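You operate a simulated robot arm through the tools that you are given. There is no shell and no other tool. Be economical: measure what you need, move in short steps, check, and stop when the job is done.

The job below is to be done with a simulated robot arm. You get a single attempt, and the scene is never put back.

Task
Put things in order on the counter top. At the end: the black pepper mill stands where the red jelly box stood; the red jelly box stands where the cream filter stood; the cream filter from the counter top is on the grey trivet; the white salt mill stands on top of the orange can (marked "PEACH"); whatever was shut is shut again. Leave all else as you found it, and nothing knocked over.

Only the result counts: the job must be done as asked and must still hold three seconds after the hand-in. Knocking over, shifting, dropping, spilling or breaking anything else fails it.

Robot
A 6-joint arm with a two-finger parallel gripper, fixed in place. Base frame: the origin is at the foot of the arm, x ahead of it, y to its left, z up; the work surface is at about z = 0.91. Readings come in m, rad, newtons and seconds.
With the tool pointing down near the work surface it reaches from about 0.36 to 0.76 m from the base axis. Its first joint turns from -1.152 to 1.152 rad. Payload 2.45 kg.
The TCP is the grasp point between the finger pads, 0.024 m short of the fingertips. In the tool frame z runs along the fingers and y along their closing line. Largest opening 0.068 m; finger width 0.017, thickness 0.01; the body of the gripper, 0.04 by 0.07 m, starts 0.041 m behind the TCP.
Orientation is that of the tool frame in the base frame, as a unit quaternion [x, y, z, w]. With the fingers straight down and closing along the base's y, the tool's x points along the base's -x, its y along +y and its z along -z.

Tools
- The arm moves only by the tool play_rows. Its argument "steps" is a list of rows, each an object (a shift or turn left out is 0, a gripper value left out holds the last) with "slide": the shift along the tool's x, y, z in m, a list of three; "rotation": the turn, a rotation vector about the tool's x, y, z in rad, a list of three; "fingers": the finger opening in m, from 0 to 0.068. In form: [{"slide": [x, y, z], "rotation": [rx, ry, rz], "fingers": fingers}, ...]. A call has 1 to 20 rows; each row is the pose to reach, as a shift and turn from the pose commanded when the call began, along the tool's axes at that moment. Each row takes 0.2 s and may step no farther than 0.05 m and 0.15 rad from the row before; otherwise, or with a gripper value out of range, the whole call is refused. Where a pose cannot be reached the arm comes as near as it can. A force on the tool above 40 N (or 10 N above the force at the start of the call, whichever is more), or a blocked arm, ends the call early, and 0.2 s more pass. The fingers move at their own pace (about 0.108 m/s each) and stop on an object; they squeeze with about 42 N. The grip force told is the motor's: it shows also when the fingers shut on nothing. Time passes only in rows, and 0.2 s behind the last, so rows that repeat a pose let the fingers close. It gives the time, the measured TCP pose, the force on the tool (base axes), the opening and the grip force at its end, in the units of the frame above (readings bear some noise).
- Cameras (640 x 400 px; columns grow to the right, rows downward): "scene" is fixed at [0.1843, 0.4, 1.471]; the picture's right is [-0.79, -0.61, 0.00], its down [-0.28, 0.36, -0.89] and it looks along [0.54, -0.71, -0.46] (base axes); focal length 346 px, centre (320, 200). "wrist" rides on the gripper at [-0.032, 0, -0.039] in the tool frame; the picture's right is [0.00, -1.00, 0.00], its down [0.97, 0.00, -0.24] and it looks along [0.24, 0.00, 0.97] (tool axes); focal length 218 px, centre (320, 200). There is no depth. A picture from a camera that has moved, and an enlarged one, comes with that camera's place and axes in the base frame and with its lens. The place of the scene camera against the robot may be out by one fixed shift of up to 0.025 m in any direction.
- get_image(camera): a new picture of that camera. It takes no simulated time.
- close_up(camera, box): a new picture of the part [left, top, right, bottom] of that camera's present view, enlarged. It takes no simulated time.
- close_job(): hands the job in; it is judged then, once.

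Work in short steps. Places have to be worked out from the pictures, the camera data and where the tool is seen: move nearer, look again, correct. Check each grasp and each placing, and mend what went wrong. You have 120 turns and 68 pictures in all, those below and enlarged ones among them. Open the gripper and draw the arm clear of the work before you hand the job in, unless the task says otherwise; then end with one line.

The tools are called after "Emit:" as a command line: name --argument value ..., lists and objects as JSON in quotes. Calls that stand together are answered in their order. play_rows: Moves the arm, as the interface text tells. Its arguments: {"type":"object","properties":{"steps":{"type":"array","items":{"type":"object","properties":{"slide":{"type":"array","items":{"type":"number"}},"rotation":{"type":"array","items":{"type":"number"}},"fingers":{"type":"number"}}}}},"required":["steps"]} The other tools are called the same way: get_image (camera) takes a picture; close_up (camera, box) takes an enlarged picture of a part of a camera's view; close_job () hands the job in.

At the start:

```text
time_s: 0.0
tcp_pos: [0.5011, -0.0305, 1.299]
tcp_rot: [-0.001, 1.0, 0.0, 0.0]
ft_force: [-0.9, 0.0, -0.4]
gripper_width: 0.0681
grip_force: 0.1
```

scene: 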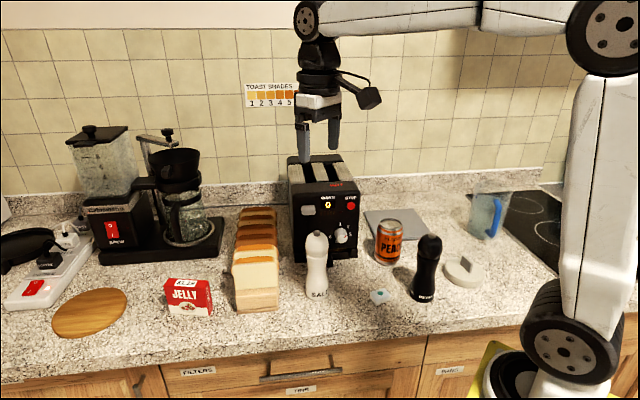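
wrist: 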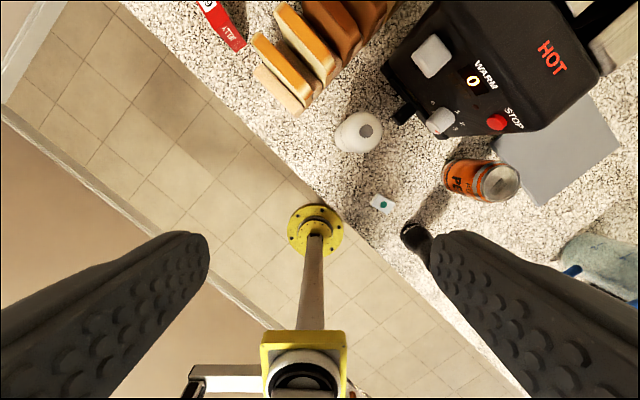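

I'll enlarge the scene view to identify the objects before moving anything.

Emit:
close_up --camera "scene" --box '[340, 180, 540, 305]'

Emit:
close_up --camera "scene" --box '[140, 200, 360, 337]'

```text
3.20 times, centred on (440, 242) of scene
camera zoom: at [0.1843, 0.4, 1.471], right [-0.79, -0.61, 0.0], down [-0.28, 0.36, -0.89], along [0.54, -0.71, -0.46], focal length 1108 px, centre (-64, 64)
```

zoom: 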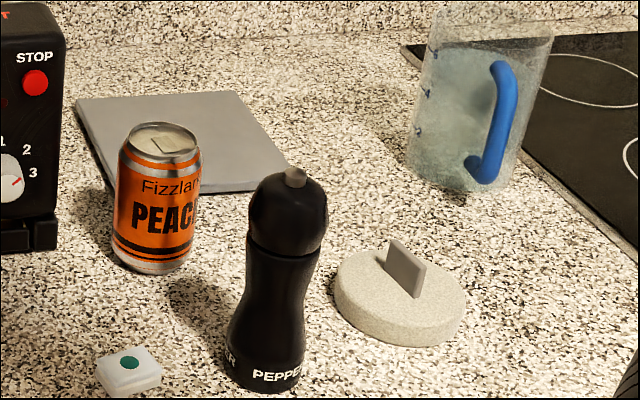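

```text
2.91 times, centred on (250, 268) of scene
camera zoom: at [0.1843, 0.4, 1.471], right [-0.79, -0.61, 0.0], down [-0.28, 0.36, -0.89], along [0.54, -0.71, -0.46], focal length 1008 px, centre (524, 1)
```

zoom: 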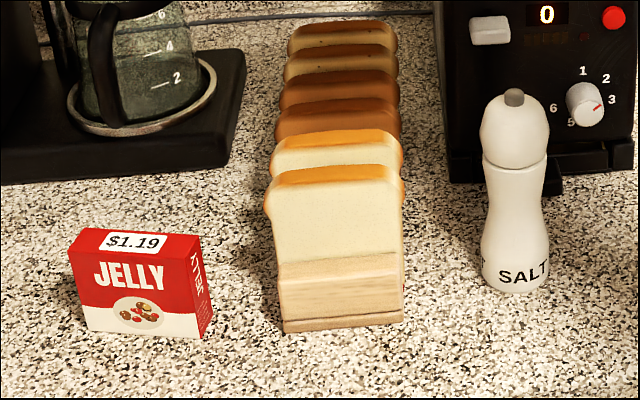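

The cream filter is the disc with a tab near (0.32,-0.37), the trivet centre is near (0.55,-0.48), and the can is near (0.51,-0.31). I'll move above the filter to see it with the wrist camera.

Emit:
play_rows --steps '[{"slide": [0.019, -0.037, 0.01]}, {"slide": [0.038, -0.074, 0.02]}, {"slide": [0.057, -0.111, 0.03]}, {"slide": [0.076, -0.148, 0.04]}, {"slide": [0.095, -0.185, 0.05]}, {"slide": [0.114, -0.222, 0.07]}, {"slide": [0.133, -0.259, 0.09]}, {"slide": [0.152, -0.296, 0.11]}, {"slide": [0.171, -0.333, 0.13]}, {"slide": [0.171, -0.333, 0.13]}]'

Emit:
get_image --camera "wrist"

```text
time_s: 2.2
tcp_pos: [0.3307, -0.3628, 1.1712]
tcp_rot: [0.001, 1.0, 0.001, 0.0]
ft_force: [-0.1, 0.9, 0.4]
gripper_width: 0.0681
grip_force: 0.1
```

```text
63 pictures are left
camera wrist: at [0.3626, -0.3621, 1.2108], right [0.0, -1.0, 0.0], down [-0.97, 0.0, 0.24], along [-0.24, 0.0, -0.97], focal length 218 px, centre (320, 200)
```

wrist: 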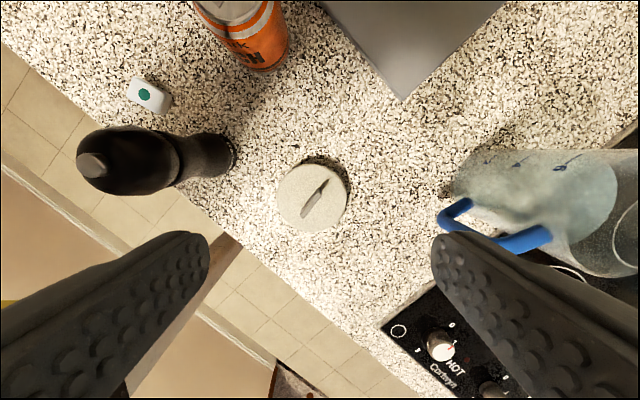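

The filter disc centre is near (0.298,-0.352), and its tab is turned about 31° from the tool. I'll zoom in for the exact tab angle and for the pepper and can positions.

Emit:
close_up --camera "wrist" --box '[256, 150, 368, 220]'

```text
5.71 times, centred on (312, 185) of wrist
camera zoom: at [0.3626, -0.3621, 1.2108], right [0.0, -1.0, 0.0], down [-0.97, 0.0, 0.24], along [-0.24, 0.0, -0.97], focal length 1247 px, centre (366, 286)
```

zoom: 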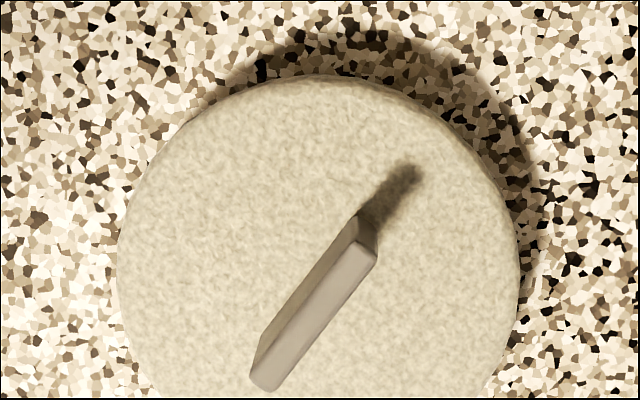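

The tab top is near (0.296,-0.3515), z about 0.965, and it runs 36° off the base x axis. I'll rotate the tool, centre over it and come down to just above.

Emit:
play_rows --steps '[{"slide": [0.007, 0.002, 0.02], "rotation": [0, 0, 0.127]}, {"slide": [0.014, 0.004, 0.045], "rotation": [0, 0, 0.254]}, {"slide": [0.021, 0.007, 0.07], "rotation": [0, 0, 0.381]}, {"slide": [0.028, 0.009, 0.09], "rotation": [0, 0, 0.508]}, {"slide": [0.035, 0.0113, 0.11], "rotation": [0, 0, 0.634]}, {"slide": [0.035, 0.0113, 0.15], "rotation": [0, 0, 0.634]}, {"slide": [0.035, 0.0113, 0.17], "rotation": [0, 0, 0.634]}]'

Emit:
get_image --camera "wrist"

```text
time_s: 3.8
tcp_pos: [0.2951, -0.3515, 0.9996]
tcp_rot: [0.312, 0.95, 0.001, 0.0]
ft_force: [-0.8, -0.1, -0.2]
gripper_width: 0.068
grip_force: 0.0
```

```text
61 pictures are left
camera wrist: at [0.3209, -0.3699, 1.0395], right [-0.59, -0.81, 0.0], down [-0.78, 0.58, 0.24], along [-0.19, 0.14, -0.97], focal length 218 px, centre (320, 200)
```

wrist: 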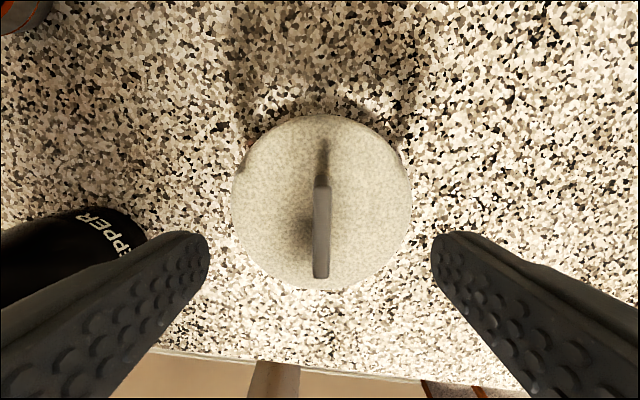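

The tab is centred between the fingers and aligned, and the pepper clears the left finger. I'll descend and grip.

Emit:
play_rows --steps '[{"slide": [0, 0, 0.02], "fingers": 0.068}, {"slide": [0, 0, 0.035]}, {"slide": [0, 0, 0.035], "fingers": 0}, {"slide": [0, 0, 0.035], "fingers": 0}, {"slide": [0, 0, 0.035], "fingers": 0}, {"slide": [0, 0, 0.035], "fingers": 0}]'

```text
time_s: 5.2
tcp_pos: [0.2962, -0.3521, 0.9652]
tcp_rot: [0.311, 0.95, 0.0, 0.0]
ft_force: [-0.4, 0.0, 0.9]
gripper_width: 0.0061
grip_force: 29.1
```

The grip holds at 6 mm on the tab. I'll lift straight up, then look towards the trivet.

Emit:
play_rows --steps '[{"slide": [0, 0, -0.03]}, {"slide": [0, 0, -0.07]}, {"slide": [0, 0, -0.11]}, {"slide": [0, 0, -0.15]}, {"slide": [0, 0, -0.15]}]'

Emit:
get_image --camera "wrist"

```text
time_s: 6.4
tcp_pos: [0.2982, -0.351, 1.1166]
tcp_rot: [0.311, 0.95, 0.0, 0.0]
ft_force: [-0.3, 0.2, -0.1]
gripper_width: 0.0059
grip_force: 29.1
```

```text
60 pictures are left
camera wrist: at [0.3229, -0.3688, 1.1558], right [-0.59, -0.81, 0.0], down [-0.78, 0.58, 0.24], along [-0.19, 0.14, -0.97], focal length 218 px, centre (320, 200)
```

wrist: 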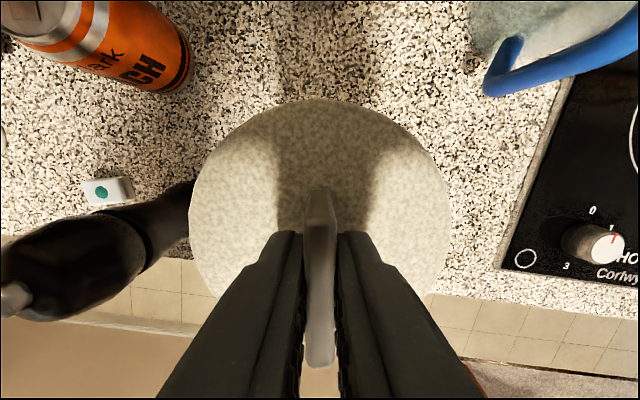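

The disc hangs level. I'll go halfway towards the trivet and look again to locate its corners.

Emit:
play_rows --steps '[{"slide": [-0.03, 0.002, 0]}, {"slide": [-0.065, 0.006, 0]}, {"slide": [-0.1, 0.009, 0]}, {"slide": [-0.13, 0.013, 0]}, {"slide": [-0.14, 0.013, 0]}, {"slide": [-0.14, 0.013, 0]}]'

Emit:
get_image --camera "wrist"

```text
time_s: 7.8
tcp_pos: [0.4171, -0.4242, 1.1157]
tcp_rot: [0.312, 0.95, -0.001, 0.0]
ft_force: [-0.4, -0.1, -0.1]
gripper_width: 0.0058
grip_force: 28.9
```

```text
59 pictures are left
camera wrist: at [0.4422, -0.4425, 1.1558], right [-0.59, -0.81, 0.0], down [-0.78, 0.58, 0.24], along [-0.19, 0.14, -0.97], focal length 218 px, centre (320, 200)
```

wrist: 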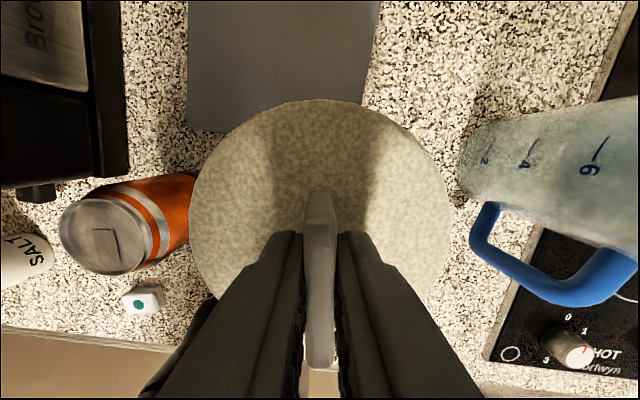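

I place the trivet as a 0.18 m square centred at tool offset (-0.1235, 0.0355), about (0.538,-0.469) in base. I'll move over it and lower most of the way.

Emit:
play_rows --steps '[{"slide": [-0.035, 0.01, 0]}, {"slide": [-0.07, 0.02, 0]}, {"slide": [-0.1, 0.03, 0]}, {"slide": [-0.1235, 0.0355, 0.01]}, {"slide": [-0.1235, 0.0355, 0.04]}, {"slide": [-0.1235, 0.0355, 0.08]}, {"slide": [-0.1235, 0.0355, 0.11]}, {"slide": [-0.1235, 0.0355, 0.125]}, {"slide": [-0.1235, 0.0355, 0.125]}]'

Emit:
get_image --camera "wrist"

Emit:
close_up --camera "scene" --box '[340, 150, 500, 250]'

```text
time_s: 9.8
tcp_pos: [0.5376, -0.4689, 0.9888]
tcp_rot: [0.311, 0.95, 0.0, 0.001]
ft_force: [0.5, 0.1, -0.8]
gripper_width: 0.0058
grip_force: 28.7
```

```text
58 pictures are left
camera wrist: at [0.5625, -0.4868, 1.029], right [-0.59, -0.81, 0.0], down [-0.78, 0.58, 0.24], along [-0.19, 0.14, -0.97], focal length 218 px, centre (320, 200)
```

wrist: 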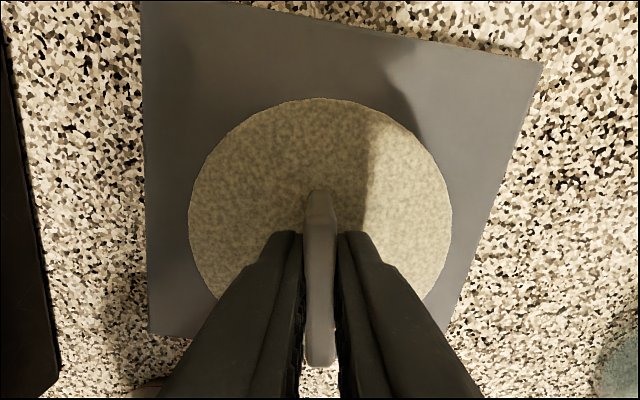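

```text
4.00 times, centred on (420, 200) of scene
camera zoom: at [0.1843, 0.4, 1.471], right [-0.79, -0.61, 0.0], down [-0.28, 0.36, -0.89], along [0.54, -0.71, -0.46], focal length 1385 px, centre (-80, 200)
```

zoom: 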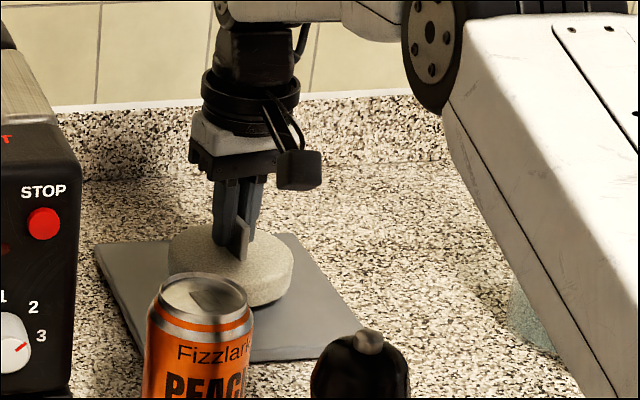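

It's well over the trivet. I'll lower in fine steps to find contact.

Emit:
play_rows --steps '[{"slide": [0, 0, 0.004]}, {"slide": [0, 0, 0.008]}, {"slide": [0, 0, 0.011]}, {"slide": [0, 0, 0.011]}]'

```text
time_s: 10.8
tcp_pos: [0.5383, -0.4704, 0.9789]
tcp_rot: [0.312, 0.95, 0.001, 0.002]
ft_force: [-3.0, 3.8, 14.5]
gripper_width: 0.0061
grip_force: 29.0
```

There's contact at z 0.979 with about 14 N, so the disc rests on the trivet. I'll back off slightly, release and rise.

Emit:
play_rows --steps '[{"slide": [0, 0, -0.001]}, {"slide": [0, 0, -0.001], "fingers": 0.03}, {"slide": [0, 0, -0.001], "fingers": 0.03}, {"slide": [0, 0, -0.02], "fingers": 0.03}, {"slide": [0, 0, -0.06]}, {"slide": [0, 0, -0.1]}, {"slide": [0, 0, -0.14]}, {"slide": [0, 0, -0.18]}, {"slide": [0, 0, -0.18]}]'

Emit:
get_image --camera "wrist"

```text
time_s: 12.8
tcp_pos: [0.5359, -0.4657, 1.1602]
tcp_rot: [0.312, 0.95, 0.0, 0.001]
ft_force: [0.1, 1.0, 0.5]
gripper_width: 0.0302
grip_force: 0.0
```

```text
56 pictures are left
camera wrist: at [0.5609, -0.4847, 1.1998], right [-0.59, -0.81, 0.0], down [-0.78, 0.57, 0.24], along [-0.19, 0.14, -0.97], focal length 218 px, centre (320, 200)
```

wrist: 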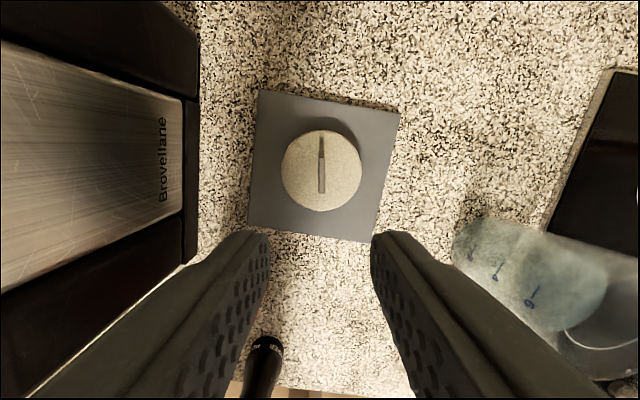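

The filter sits well on the trivet. Next is the jelly: I'll rise, cross above the toaster and turn towards it.

Emit:
play_rows --steps '[{"slide": [0, 0, -0.045]}, {"slide": [0, 0, -0.09]}, {"slide": [0, 0, -0.125], "fingers": 0.068}, {"slide": [0.0181, 0.0408, -0.125], "rotation": [0, 0, -0.0885]}, {"slide": [0.0362, 0.0816, -0.125], "rotation": [0, 0, -0.177]}, {"slide": [0.0543, 0.1224, -0.125], "rotation": [0, 0, -0.2655]}, {"slide": [0.0724, 0.1632, -0.125], "rotation": [0, 0, -0.354]}, {"slide": [0.0905, 0.204, -0.125], "rotation": [0, 0, -0.4425]}, {"slide": [0.1086, 0.2448, -0.125], "rotation": [0, 0, -0.531]}, {"slide": [0.1267, 0.2856, -0.125], "rotation": [0, 0, -0.6195]}, {"slide": [0.1448, 0.3264, -0.125], "rotation": [0, 0, -0.708]}, {"slide": [0.1629, 0.3672, -0.125], "rotation": [0, 0, -0.7965]}, {"slide": [0.181, 0.408, -0.125], "rotation": [0, 0, -0.885]}, {"slide": [0.1991, 0.4488, -0.125], "rotation": [0, 0, -0.9735]}, {"slide": [0.2172, 0.4896, -0.12], "rotation": [0, 0, -1.062]}, {"slide": [0.235, 0.53, -0.11], "rotation": [0, 0, -1.15]}, {"slide": [0.235, 0.53, -0.07], "rotation": [0, 0, -1.15]}, {"slide": [0.235, 0.53, -0.03], "rotation": [0, 0, -1.15]}, {"slide": [0.235, 0.53, 0.0], "rotation": [0, 0, -1.15]}, {"slide": [0.235, 0.53, 0.0], "rotation": [0, 0, -1.15]}]'

Emit:
get_image --camera "wrist"

```text
time_s: 17.0
tcp_pos: [0.6618, 0.0971, 1.1583]
tcp_rot: [-0.255, 0.967, 0.0, -0.001]
ft_force: [0.4, -0.9, -0.8]
gripper_width: 0.0683
grip_force: 0.1
out of reach, approached as far as the arm can: row 1, 2, 3, 4
```

```text
55 pictures are left
camera wrist: at [0.6885, 0.114, 1.197], right [0.49, -0.87, 0.0], down [-0.84, -0.48, 0.24], along [-0.21, -0.12, -0.97], focal length 218 px, centre (320, 200)
```

wrist: 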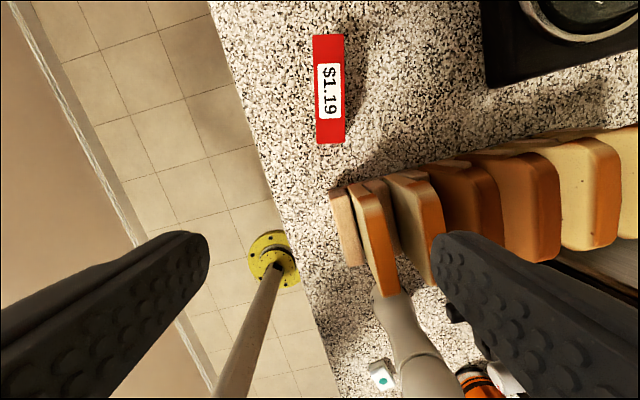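

The jelly box top centre is at tool offset (-0.082,-0.0085), about (0.737,0.130) in base, and it is about 28 mm thick. I'll move above it and come down to just over the top.

Emit:
play_rows --steps '[{"slide": [-0.04, -0.004, 0.02], "rotation": [0, 0, -0.02]}, {"slide": [-0.082, -0.0085, 0.04], "rotation": [0, 0, -0.035]}, {"slide": [-0.082, -0.0085, 0.08], "rotation": [0, 0, -0.035]}, {"slide": [-0.082, -0.0085, 0.12], "rotation": [0, 0, -0.035]}, {"slide": [-0.082, -0.0085, 0.15], "rotation": [0, 0, -0.035]}, {"slide": [-0.082, -0.0085, 0.15], "rotation": [0, 0, -0.035]}]'

Emit:
get_image --camera "wrist"

```text
time_s: 18.4
tcp_pos: [0.737, 0.1291, 1.0093]
tcp_rot: [-0.272, 0.962, 0.001, 0.0]
ft_force: [-0.5, -0.8, 0.3]
gripper_width: 0.0681
grip_force: 0.1
```

```text
54 pictures are left
camera wrist: at [0.763, 0.1475, 1.0486], right [0.52, -0.85, 0.0], down [-0.83, -0.51, 0.24], along [-0.2, -0.13, -0.97], focal length 218 px, centre (320, 200)
```

wrist: 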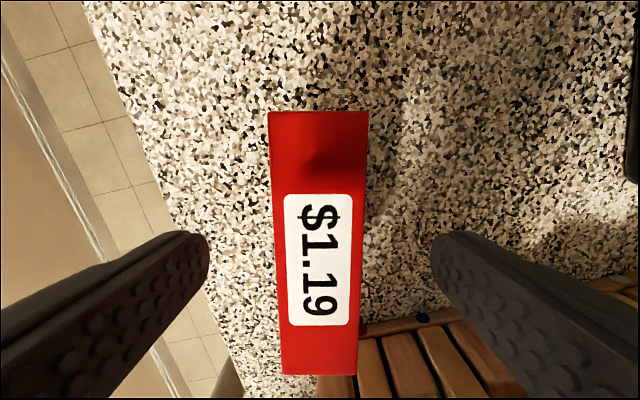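

The box is centred between the fingers, with its top near z 0.99 and thickness about 25 mm. I'll descend and grip.

Emit:
play_rows --steps '[{"slide": [0.001, 0, 0.03]}, {"slide": [0.001, 0, 0.055]}, {"slide": [0.001, 0, 0.06]}, {"slide": [0.001, 0, 0.06], "fingers": 0.0}, {"slide": [0.001, 0, 0.06], "fingers": 0.0}, {"slide": [0.001, 0, 0.06], "fingers": 0.0}]'

```text
time_s: 19.8
tcp_pos: [0.7353, 0.1302, 0.9484]
tcp_rot: [-0.272, 0.962, 0.0, 0.0]
ft_force: [-0.1, -0.3, -0.3]
gripper_width: 0.0265
grip_force: 41.9
```

It's gripped at 26.5 mm. I'll lift 0.17 m and check the hold.

Emit:
play_rows --steps '[{"slide": [0, 0, -0.03]}, {"slide": [0, 0, -0.07]}, {"slide": [0, 0, -0.11]}, {"slide": [0, 0, -0.15]}, {"slide": [0, 0, -0.17]}, {"slide": [0, 0, -0.17]}]'

Emit:
get_image --camera "scene"

```text
time_s: 21.2
tcp_pos: [0.7356, 0.1296, 1.1186]
tcp_rot: [-0.272, 0.962, 0.0, 0.0]
ft_force: [-0.6, -0.4, -1.2]
gripper_width: 0.0266
grip_force: 41.4
```

```text
53 pictures are left
```

scene: 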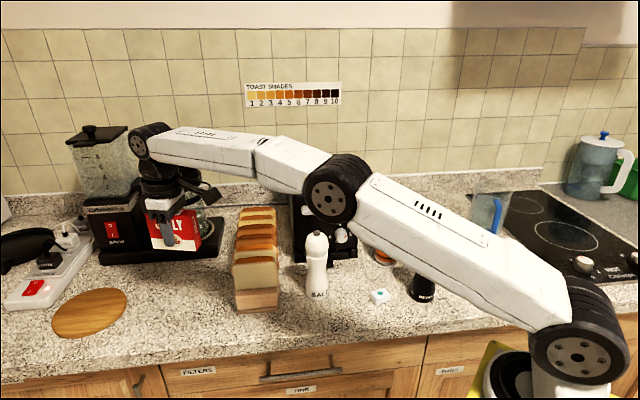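

The box is held upright. I'll carry it above everything to over the filter's old place.

Emit:
play_rows --steps '[{"slide": [0.0417, -0.012, -0.02]}, {"slide": [0.0835, -0.024, -0.04]}, {"slide": [0.1252, -0.036, -0.06]}, {"slide": [0.167, -0.048, -0.08]}, {"slide": [0.2087, -0.06, -0.1]}, {"slide": [0.2504, -0.072, -0.11]}, {"slide": [0.292, -0.084, -0.11]}, {"slide": [0.334, -0.096, -0.11]}, {"slide": [0.3756, -0.108, -0.11]}, {"slide": [0.417, -0.12, -0.11]}, {"slide": [0.459, -0.132, -0.11]}, {"slide": [0.501, -0.144, -0.11]}, {"slide": [0.5425, -0.156, -0.11]}, {"slide": [0.584, -0.168, -0.1]}, {"slide": [0.626, -0.18, -0.08]}, {"slide": [0.626, -0.18, -0.05]}, {"slide": [0.626, -0.18, -0.05]}]'

Emit:
get_image --camera "wrist"

Emit:
get_image --camera "scene"

```text
time_s: 24.8
tcp_pos: [0.2975, -0.3495, 1.1688]
tcp_rot: [-0.273, 0.962, 0.0, 0.0]
ft_force: [0.2, 0.8, -0.7]
gripper_width: 0.0264
grip_force: 41.6
```

```text
52 pictures are left
camera wrist: at [0.3239, -0.3323, 1.2084], right [0.52, -0.85, 0.0], down [-0.83, -0.51, 0.24], along [-0.2, -0.13, -0.97], focal length 218 px, centre (320, 200)
```

wrist: 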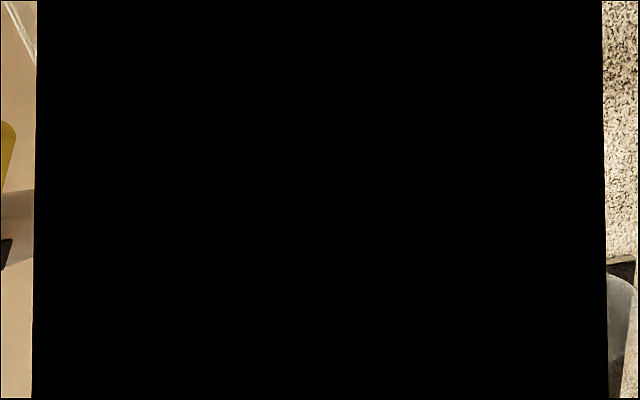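

```text
51 pictures are left
```

scene: 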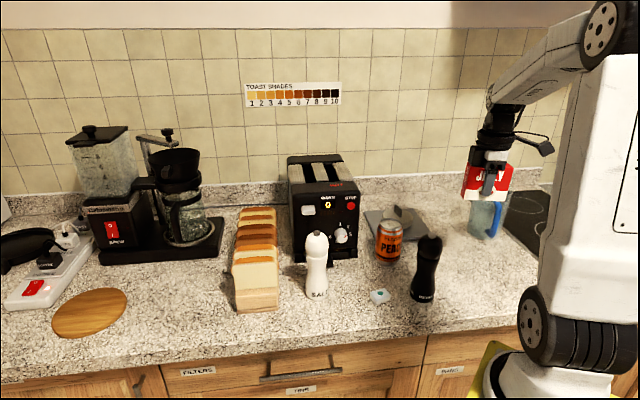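

The box is over the filter's old spot and well clear of the pepper. I'll lower it in two stages.

Emit:
play_rows --steps '[{"slide": [0.002, -0.001, 0.04]}, {"slide": [0.002, -0.001, 0.085]}, {"slide": [0.002, -0.001, 0.13]}, {"slide": [0.002, -0.001, 0.17]}, {"slide": [0.002, -0.001, 0.2]}, {"slide": [0.002, -0.001, 0.21]}, {"slide": [0.002, -0.001, 0.216]}, {"slide": [0.002, -0.001, 0.218]}, {"slide": [0.002, -0.001, 0.218]}]'

```text
time_s: 26.8
tcp_pos: [0.2975, -0.3548, 0.9503]
tcp_rot: [-0.272, 0.962, 0.0, 0.0]
ft_force: [0.6, -1.3, -1.1]
gripper_width: 0.0266
grip_force: 41.5
```

No contact yet. I'll lower the last 2 mm, release and rise.

Emit:
play_rows --steps '[{"slide": [0, 0.001, 0.002]}, {"slide": [0, 0.001, 0.002], "fingers": 0.05}, {"slide": [0, 0.001, 0.002], "fingers": 0.05}, {"slide": [0, 0.001, -0.03]}, {"slide": [0, 0.001, -0.07]}, {"slide": [0, 0.001, -0.11]}, {"slide": [0, 0.001, -0.15]}, {"slide": [0, 0.001, -0.19]}, {"slide": [0, 0.001, -0.23]}, {"slide": [0, 0.001, -0.23], "fingers": 0.068}]'

Emit:
get_image --camera "wrist"

```text
time_s: 29.0
tcp_pos: [0.2956, -0.3532, 1.1801]
tcp_rot: [-0.272, 0.962, 0.001, 0.0]
ft_force: [1.1, -0.4, 0.2]
gripper_width: 0.0678
grip_force: 0.0
```

```text
50 pictures are left
camera wrist: at [0.3225, -0.3371, 1.2199], right [0.52, -0.85, 0.0], down [-0.83, -0.51, 0.24], along [-0.2, -0.13, -0.97], focal length 218 px, centre (320, 200)
```

wrist: 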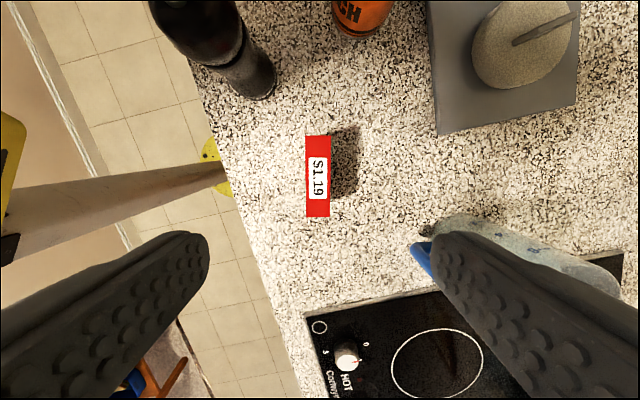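

The jelly stands on the filter's spot. The pepper base appears near (0.345,-0.215), so I'll move above it to measure.

Emit:
play_rows --steps '[{"slide": [-0.038, 0.031, 0]}, {"slide": [-0.076, 0.062, 0]}, {"slide": [-0.1145, 0.0928, 0]}, {"slide": [-0.1145, 0.0928, 0]}]'

Emit:
get_image --camera "wrist"

```text
time_s: 30.0
tcp_pos: [0.3438, -0.2125, 1.1802]
tcp_rot: [-0.271, 0.962, -0.001, 0.0]
ft_force: [0.5, 0.1, 0.4]
gripper_width: 0.0679
grip_force: 0.0
```

```text
49 pictures are left
camera wrist: at [0.3702, -0.1954, 1.2191], right [0.52, -0.85, 0.0], down [-0.83, -0.51, 0.24], along [-0.2, -0.13, -0.97], focal length 218 px, centre (320, 200)
```

wrist: 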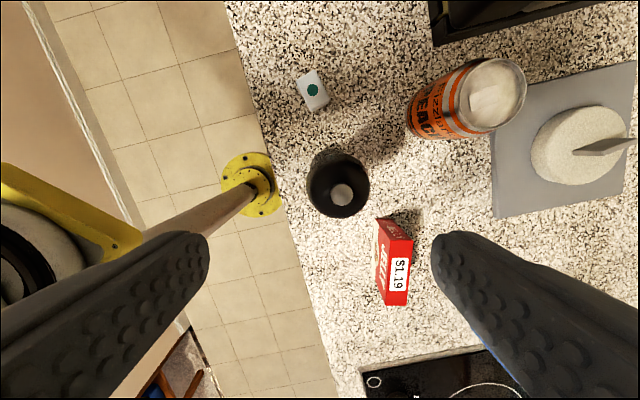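

The pepper head is at about tool offset (+0.001,-0.017). I'll centre on it, lower a little and look again.

Emit:
play_rows --steps '[{"slide": [0.001, -0.017, 0.02]}, {"slide": [0.001, -0.017, 0.06]}, {"slide": [0.001, -0.017, 0.06]}]'

Emit:
get_image --camera "wrist"

Emit:
close_up --camera "scene" --box '[340, 180, 500, 305]'

```text
time_s: 30.8
tcp_pos: [0.3536, -0.2263, 1.1203]
tcp_rot: [-0.272, 0.962, 0.0, 0.0]
ft_force: [0.7, 0.7, -0.4]
gripper_width: 0.068
grip_force: 0.0
```

```text
48 pictures are left
camera wrist: at [0.3792, -0.2098, 1.1601], right [0.52, -0.85, 0.0], down [-0.83, -0.51, 0.24], along [-0.2, -0.13, -0.97], focal length 218 px, centre (320, 200)
```

wrist: 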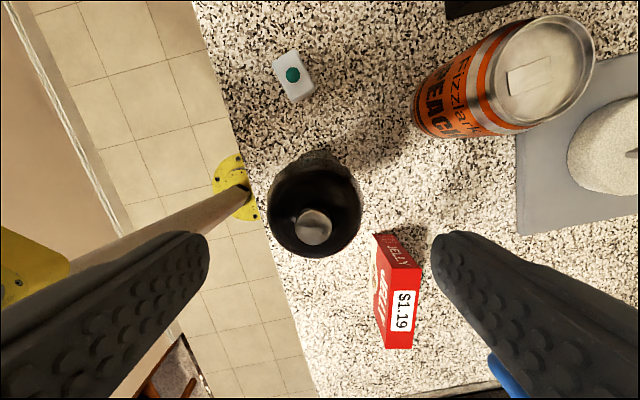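

```text
3.20 times, centred on (420, 242) of scene
camera zoom: at [0.1843, 0.4, 1.471], right [-0.79, -0.61, 0.0], down [-0.28, 0.36, -0.89], along [0.54, -0.71, -0.46], focal length 1108 px, centre (0, 64)
```

zoom: 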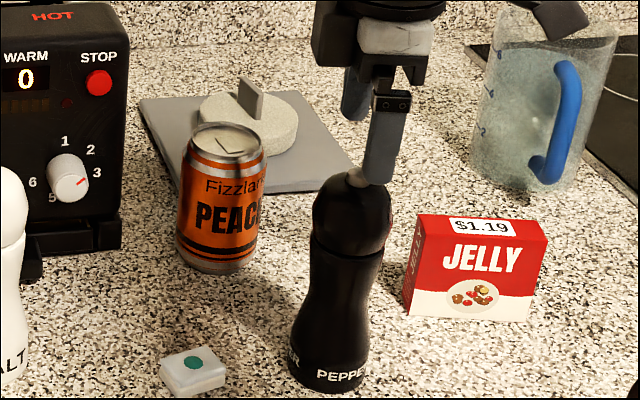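

The knob top works out to z≈1.082, the ball centre to about 1.046, and the lateral offset to (-0.002,+0.003). I'll descend to the ball and grip.

Emit:
play_rows --steps '[{"slide": [-0.002, 0.0027, 0.02]}, {"slide": [-0.002, 0.0027, 0.045]}, {"slide": [-0.002, 0.0027, 0.065]}, {"slide": [-0.002, 0.0027, 0.073]}, {"slide": [-0.002, 0.0027, 0.073]}]'

Emit:
close_up --camera "scene" --box '[380, 190, 500, 305]'

```text
time_s: 32.0
tcp_pos: [0.3523, -0.2257, 1.0481]
tcp_rot: [-0.273, 0.962, 0.0, 0.0]
ft_force: [-1.2, 0.6, 0.3]
gripper_width: 0.0679
grip_force: 0.0
```

```text
3.48 times, centred on (440, 248) of scene
camera zoom: at [0.1843, 0.4, 1.471], right [-0.79, -0.61, 0.0], down [-0.28, 0.36, -0.89], along [0.54, -0.71, -0.46], focal length 1205 px, centre (-97, 35)
```

zoom: 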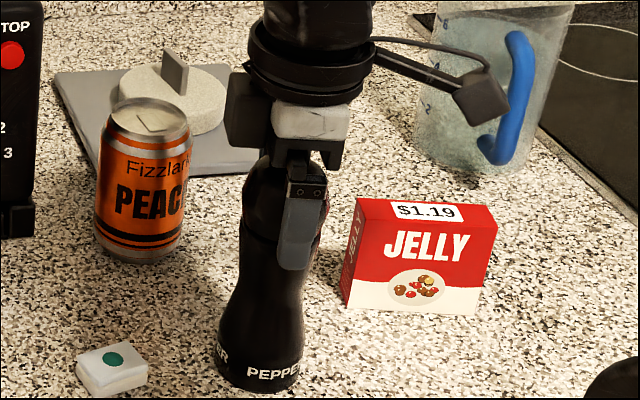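

The fingers straddle the ball. I'll check from the wrist before closing.

Emit:
get_image --camera "wrist"

```text
45 pictures are left
camera wrist: at [0.3793, -0.2079, 1.0875], right [0.52, -0.85, 0.0], down [-0.83, -0.51, 0.24], along [-0.2, -0.13, -0.97], focal length 218 px, centre (320, 200)
```

wrist: 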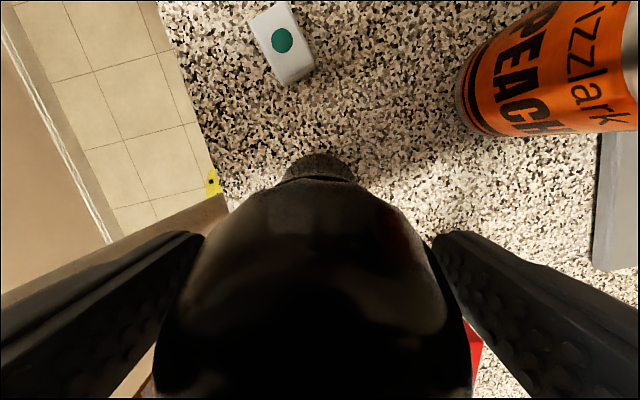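

It's symmetric, and the tangent geometry confirms centring within about 1 mm. I'll close.

Emit:
play_rows --steps '[{"slide": [0, 0, 0], "fingers": 0.0}, {"slide": [0, 0, 0], "fingers": 0.0}, {"slide": [0, 0, 0], "fingers": 0.0}]'

Emit:
play_rows --steps '[{"slide": [0, 0, -0.02]}, {"slide": [0, 0, -0.06]}, {"slide": [0, 0, -0.1]}, {"slide": [0, 0, -0.14]}, {"slide": [0, 0, -0.14]}]'

Emit:
get_image --camera "scene"

```text
time_s: 32.8
tcp_pos: [0.3532, -0.2248, 1.0474]
tcp_rot: [-0.272, 0.962, 0.001, 0.001]
ft_force: [0.0, -1.1, 0.0]
gripper_width: 0.0515
grip_force: 42.0
```

```text
time_s: 34.0
tcp_pos: [0.3522, -0.225, 1.1884]
tcp_rot: [-0.272, 0.962, 0.001, 0.0]
ft_force: [0.6, 0.0, -2.4]
gripper_width: 0.0517
grip_force: 42.3
```

```text
44 pictures are left
```

scene: 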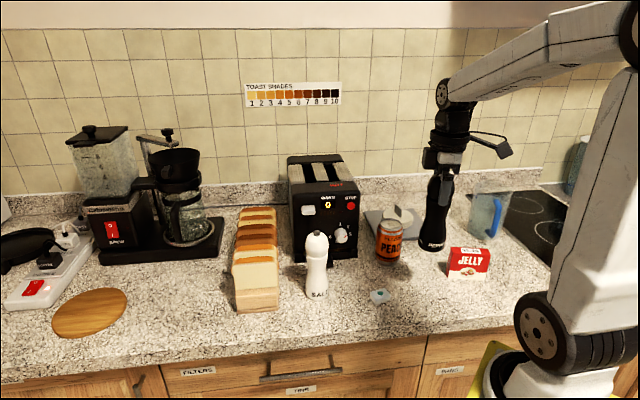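

The pepper hangs straight. I'll carry it around the front of the toast rack to above the old jelly spot (0.737,0.130).

Emit:
play_rows --steps '[{"slide": [-0.0385, 0.0191, -0.0175]}, {"slide": [-0.077, 0.0382, -0.035]}, {"slide": [-0.1155, 0.0573, -0.0525]}, {"slide": [-0.154, 0.0764, -0.07]}, {"slide": [-0.1925, 0.0955, -0.07]}, {"slide": [-0.231, 0.1146, -0.07]}, {"slide": [-0.2695, 0.1337, -0.07]}, {"slide": [-0.308, 0.1528, -0.07]}, {"slide": [-0.3465, 0.1719, -0.07]}, {"slide": [-0.385, 0.191, -0.07]}, {"slide": [-0.417, 0.1685, -0.045]}, {"slide": [-0.449, 0.146, -0.02]}, {"slide": [-0.481, 0.1235, 0.0]}, {"slide": [-0.513, 0.101, 0.02]}, {"slide": [-0.513, 0.101, 0.03]}, {"slide": [-0.513, 0.101, 0.03]}]'

Emit:
get_image --camera "scene"

Emit:
get_image --camera "wrist"

```text
time_s: 37.4
tcp_pos: [0.7351, 0.1292, 1.1551]
tcp_rot: [-0.272, 0.962, 0.0, 0.0]
ft_force: [-0.1, 1.0, -2.6]
gripper_width: 0.0519
grip_force: 42.1
out of reach, approached as far as the arm can: row 14
```

```text
43 pictures are left
```

scene: 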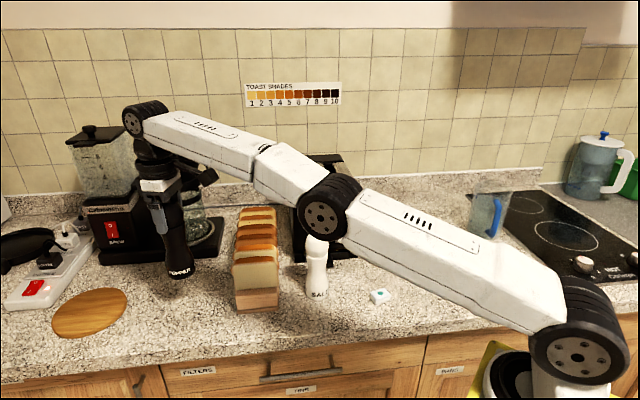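

```text
42 pictures are left
camera wrist: at [0.7623, 0.147, 1.1955], right [0.52, -0.85, 0.0], down [-0.83, -0.51, 0.24], along [-0.21, -0.13, -0.97], focal length 218 px, centre (320, 200)
```

wrist: 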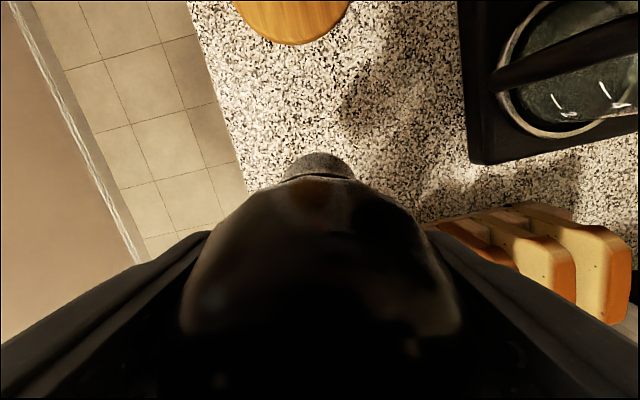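

Position is good and the mill is vertical. I'll lower to just above the counter.

Emit:
play_rows --steps '[{"slide": [0, 0, 0.03]}, {"slide": [0, 0, 0.06]}, {"slide": [0, 0, 0.085]}, {"slide": [0, 0, 0.1]}, {"slide": [0, 0, 0.107]}, {"slide": [0, 0, 0.107]}]'

```text
time_s: 38.8
tcp_pos: [0.737, 0.1296, 1.051]
tcp_rot: [-0.272, 0.962, 0.0, 0.0]
ft_force: [-0.1, 0.6, -2.5]
gripper_width: 0.0517
grip_force: 42.2
```

It's still hanging. I'll lower in 1–2 mm steps until it takes weight.

Emit:
play_rows --steps '[{"slide": [0, 0, 0.002]}, {"slide": [0, 0, 0.003]}, {"slide": [0, 0, 0.003]}]'

```text
time_s: 39.6
tcp_pos: [0.7368, 0.1296, 1.0467]
tcp_rot: [-0.272, 0.962, 0.0, 0.0]
ft_force: [0.3, -0.4, -2.2]
gripper_width: 0.0519
grip_force: 41.6
```

Emit:
play_rows --steps '[{"slide": [0, 0, 0.001]}, {"slide": [0, 0, 0.0015]}, {"slide": [0, 0, 0.0015]}]'

```text
time_s: 40.4
tcp_pos: [0.7375, 0.1289, 1.0477]
tcp_rot: [-0.272, 0.962, 0.0, 0.001]
ft_force: [-2.0, 1.0, 6.5]
gripper_width: 0.0515
grip_force: 42.0
```

There's contact now at +6.5 N, so the mill stands on the counter. I'll release and rise straight up.

Emit:
play_rows --steps '[{"slide": [0, 0, 0], "fingers": 0.068}, {"slide": [0, 0, 0], "fingers": 0.068}, {"slide": [0, 0, -0.03]}, {"slide": [0, 0, -0.07]}, {"slide": [0, 0, -0.1]}, {"slide": [0, 0, -0.1]}]'

Emit:
get_image --camera "scene"

Emit:
get_image --camera "wrist"

```text
time_s: 41.8
tcp_pos: [0.7333, 0.1291, 1.1482]
tcp_rot: [-0.272, 0.962, 0.0, 0.0]
ft_force: [1.0, 0.6, -0.4]
gripper_width: 0.0683
grip_force: 0.2
```

```text
41 pictures are left
```

scene: 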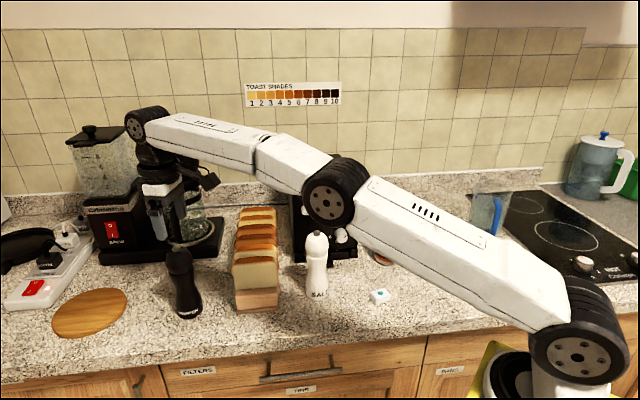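

```text
40 pictures are left
camera wrist: at [0.7611, 0.1461, 1.1873], right [0.52, -0.85, 0.0], down [-0.83, -0.51, 0.24], along [-0.2, -0.13, -0.97], focal length 218 px, centre (320, 200)
```

wrist: 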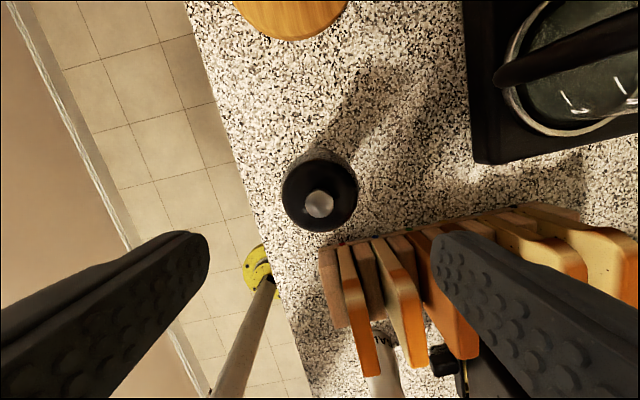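

The pepper stands in the jelly's old place. Next is the salt, estimated near (0.548,-0.085). I'll move to view it from above.

Emit:
play_rows --steps '[{"slide": [0.02, -0.005, -0.02]}, {"slide": [0.06, -0.016, -0.04]}, {"slide": [0.1, -0.027, -0.05]}, {"slide": [0.14, -0.038, -0.05]}, {"slide": [0.18, -0.049, -0.05]}, {"slide": [0.22, -0.06, -0.05]}, {"slide": [0.25, -0.068, -0.05]}, {"slide": [0.271, -0.073, -0.04]}, {"slide": [0.271, -0.073, -0.04]}]'

Emit:
get_image --camera "wrist"

```text
time_s: 43.8
tcp_pos: [0.5449, -0.0752, 1.1859]
tcp_rot: [-0.272, 0.962, 0.0, 0.0]
ft_force: [-1.9, -0.5, 0.1]
gripper_width: 0.0679
grip_force: 0.2
```

```text
39 pictures are left
camera wrist: at [0.5712, -0.0578, 1.2265], right [0.52, -0.85, 0.0], down [-0.83, -0.51, 0.24], along [-0.2, -0.13, -0.97], focal length 218 px, centre (320, 200)
```

wrist: 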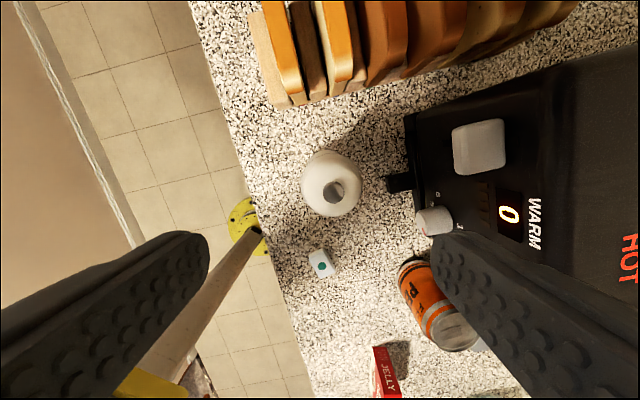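

The salt is at tool offset (-0.0025,-0.011), and the toaster face is about 0.1 m away, so it's clear. I'll centre, lower and re-check.

Emit:
play_rows --steps '[{"slide": [-0.0025, -0.011, 0.02]}, {"slide": [-0.0025, -0.011, 0.06]}, {"slide": [-0.0025, -0.011, 0.06]}]'

Emit:
get_image --camera "wrist"

```text
time_s: 44.6
tcp_pos: [0.5526, -0.0847, 1.1274]
tcp_rot: [-0.272, 0.962, 0.001, 0.0]
ft_force: [0.1, -0.2, -0.5]
gripper_width: 0.0682
grip_force: 0.1
```

```text
38 pictures are left
camera wrist: at [0.5793, -0.0659, 1.1667], right [0.52, -0.85, 0.0], down [-0.83, -0.51, 0.24], along [-0.2, -0.13, -0.97], focal length 218 px, centre (320, 200)
```

wrist: 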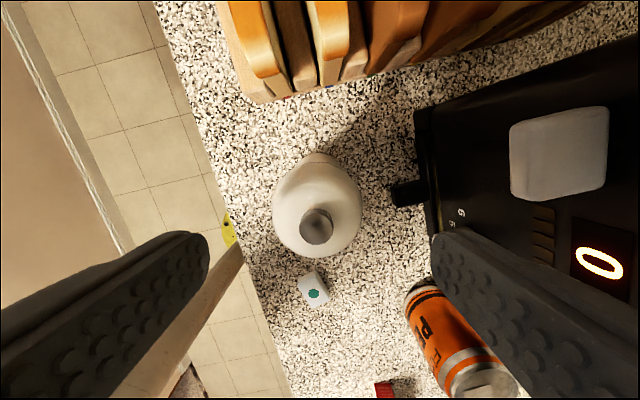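

Centred within 2 mm. I'll descend 0.08 m to the ball and grip.

Emit:
play_rows --steps '[{"slide": [0, 0.0015, 0.03]}, {"slide": [0, 0.0015, 0.06]}, {"slide": [0, 0.0015, 0.08]}, {"slide": [0, 0.0015, 0.08]}, {"slide": [0, 0.0015, 0.08], "fingers": 0}, {"slide": [0, 0.0015, 0.08], "fingers": 0}, {"slide": [0, 0.0015, 0.08], "fingers": 0}]'

Emit:
get_image --camera "wrist"

```text
time_s: 46.2
tcp_pos: [0.5511, -0.0826, 1.0467]
tcp_rot: [-0.272, 0.962, 0.001, -0.001]
ft_force: [-0.1, 0.2, -0.5]
gripper_width: 0.0516
grip_force: 41.2
```

```text
37 pictures are left
camera wrist: at [0.5777, -0.0651, 1.0867], right [0.52, -0.85, 0.0], down [-0.83, -0.51, 0.24], along [-0.21, -0.13, -0.97], focal length 218 px, centre (320, 200)
```

wrist: 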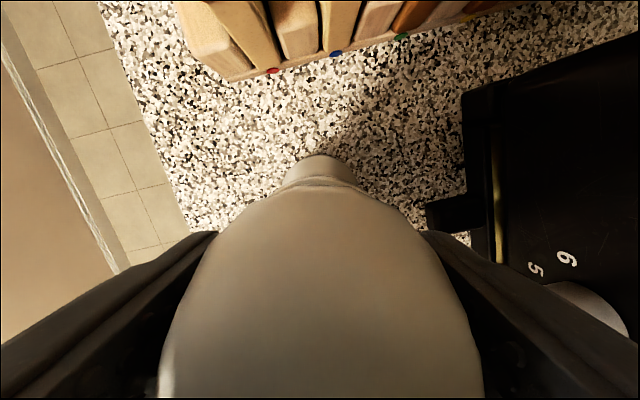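

Salt gripped at 51.6 mm. I'll lift it and move to a viewpoint in front of the can, turning so the can is visible past the mill.

Emit:
play_rows --steps '[{"slide": [0, 0, -0.03]}, {"slide": [0, 0, -0.07]}, {"slide": [0, 0, -0.11]}, {"slide": [0, 0, -0.15]}, {"slide": [0.03, -0.006, -0.18]}, {"slide": [0.065, -0.013, -0.19], "rotation": [0, 0, 0.15]}, {"slide": [0.1, -0.02, -0.19], "rotation": [0, 0, 0.3]}, {"slide": [0.135, -0.027, -0.19], "rotation": [0, 0, 0.45]}, {"slide": [0.17, -0.034, -0.19], "rotation": [0, 0, 0.6]}, {"slide": [0.205, -0.041, -0.19], "rotation": [0, 0, 0.75]}, {"slide": [0.237, -0.05, -0.19], "rotation": [0, 0, 0.9]}, {"slide": [0.237, -0.05, -0.19], "rotation": [0, 0, 0.9]}]'

Emit:
get_image --camera "wrist"

Emit:
get_image --camera "scene"

```text
time_s: 48.8
tcp_pos: [0.3757, -0.2467, 1.2366]
tcp_rot: [0.174, 0.985, 0.0, 0.001]
ft_force: [-0.1, -0.6, -3.0]
gripper_width: 0.0514
grip_force: 42.3
```

```text
36 pictures are left
camera wrist: at [0.4047, -0.2568, 1.276], right [-0.34, -0.94, 0.0], down [-0.91, 0.33, 0.24], along [-0.23, 0.08, -0.97], focal length 218 px, centre (320, 200)
```

wrist: 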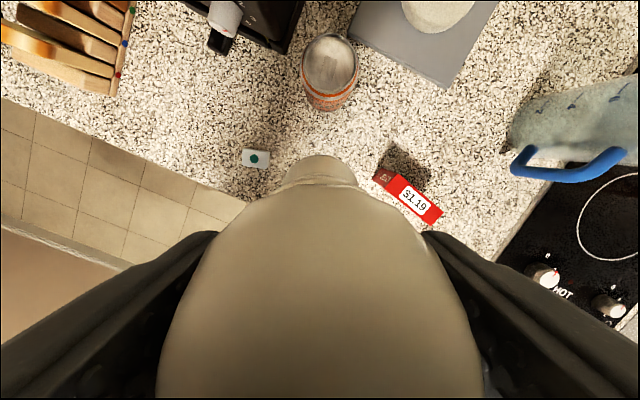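

```text
35 pictures are left
```

scene: 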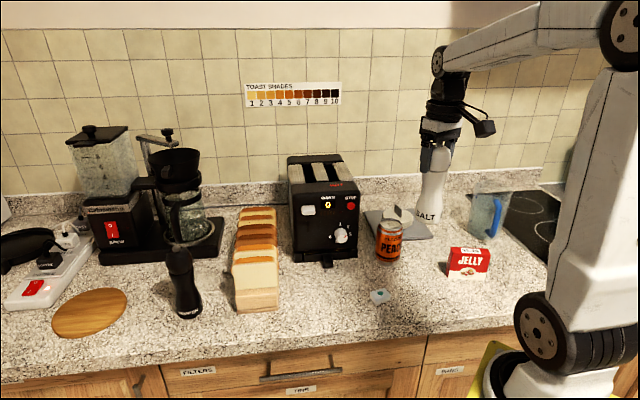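

Emit:
close_up --camera "wrist" --box '[270, 20, 398, 120]'

```text
4.00 times, centred on (334, 70) of wrist
camera zoom: at [0.4047, -0.2568, 1.276], right [-0.34, -0.94, 0.0], down [-0.91, 0.33, 0.24], along [-0.23, 0.08, -0.97], focal length 873 px, centre (264, 720)
```

zoom: 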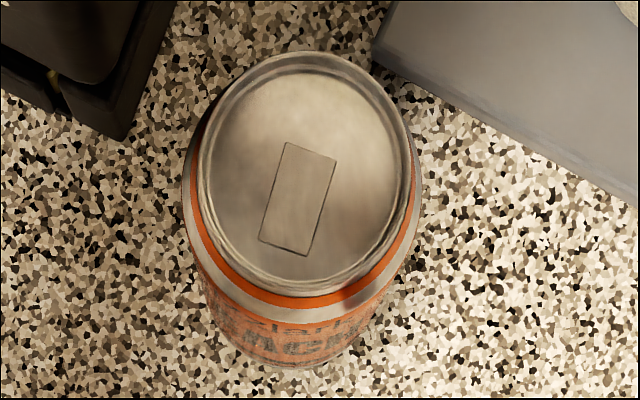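

The can's top centre is at tool offset ≈(-0.1145,-0.0105), top z about 1.02. I'll move 0.05 closer for a second view and parallax.

Emit:
play_rows --steps '[{"slide": [-0.025, -0.005, 0]}, {"slide": [-0.05, -0.0105, 0]}, {"slide": [-0.05, -0.0105, 0]}]'

Emit:
close_up --camera "wrist" --box '[256, 60, 384, 160]'

```text
time_s: 49.6
tcp_pos: [0.4206, -0.2743, 1.2369]
tcp_rot: [0.174, 0.985, 0.0, 0.0]
ft_force: [0.3, -0.9, -3.0]
gripper_width: 0.0516
grip_force: 42.2
```

```text
4.00 times, centred on (320, 110) of wrist
camera zoom: at [0.4492, -0.2846, 1.2761], right [-0.34, -0.94, 0.0], down [-0.91, 0.33, 0.24], along [-0.23, 0.08, -0.97], focal length 873 px, centre (320, 560)
```

zoom: 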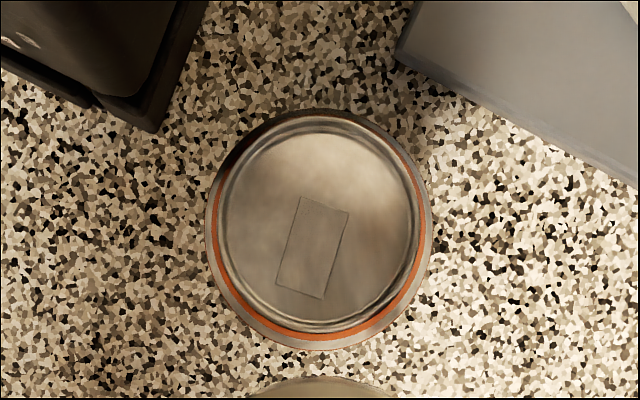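

The two views give the can top at z≈1.021 and the can at tool offset (-0.0645, 0). The salt's base is centred under the TCP. I'll move over and lower to just above.

Emit:
play_rows --steps '[{"slide": [-0.03, 0, 0]}, {"slide": [-0.0645, 0, 0]}, {"slide": [-0.0645, 0, 0.02]}, {"slide": [-0.0645, 0, 0.045]}, {"slide": [-0.0645, 0, 0.06]}, {"slide": [-0.0645, 0, 0.06]}]'

Emit:
close_up --camera "scene" --box '[330, 170, 450, 270]'

Emit:
get_image --camera "wrist"

```text
time_s: 51.0
tcp_pos: [0.4797, -0.2981, 1.1754]
tcp_rot: [0.174, 0.985, 0.0, 0.0]
ft_force: [0.6, 0.0, -2.6]
gripper_width: 0.0515
grip_force: 42.0
```

```text
4.00 times, centred on (390, 220) of scene
camera zoom: at [0.1844, 0.4, 1.4711], right [-0.79, -0.61, 0.0], down [-0.28, 0.36, -0.89], along [0.54, -0.71, -0.46], focal length 1385 px, centre (40, 120)
```

zoom: 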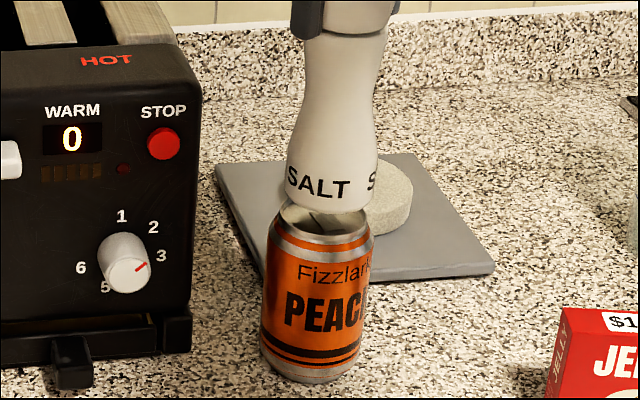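

```text
31 pictures are left
camera wrist: at [0.5092, -0.3086, 1.2153], right [-0.34, -0.94, 0.0], down [-0.91, 0.33, 0.24], along [-0.23, 0.08, -0.97], focal length 218 px, centre (320, 200)
```

wrist: 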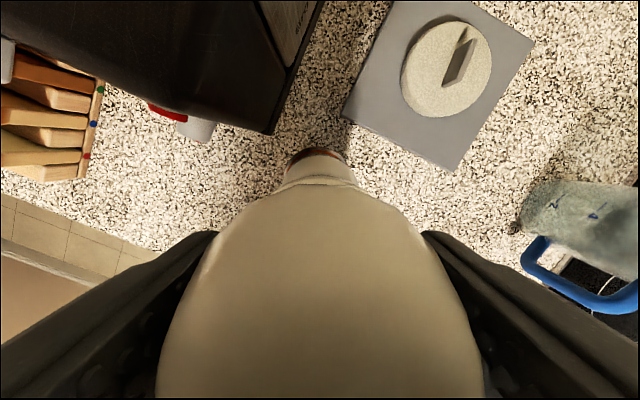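

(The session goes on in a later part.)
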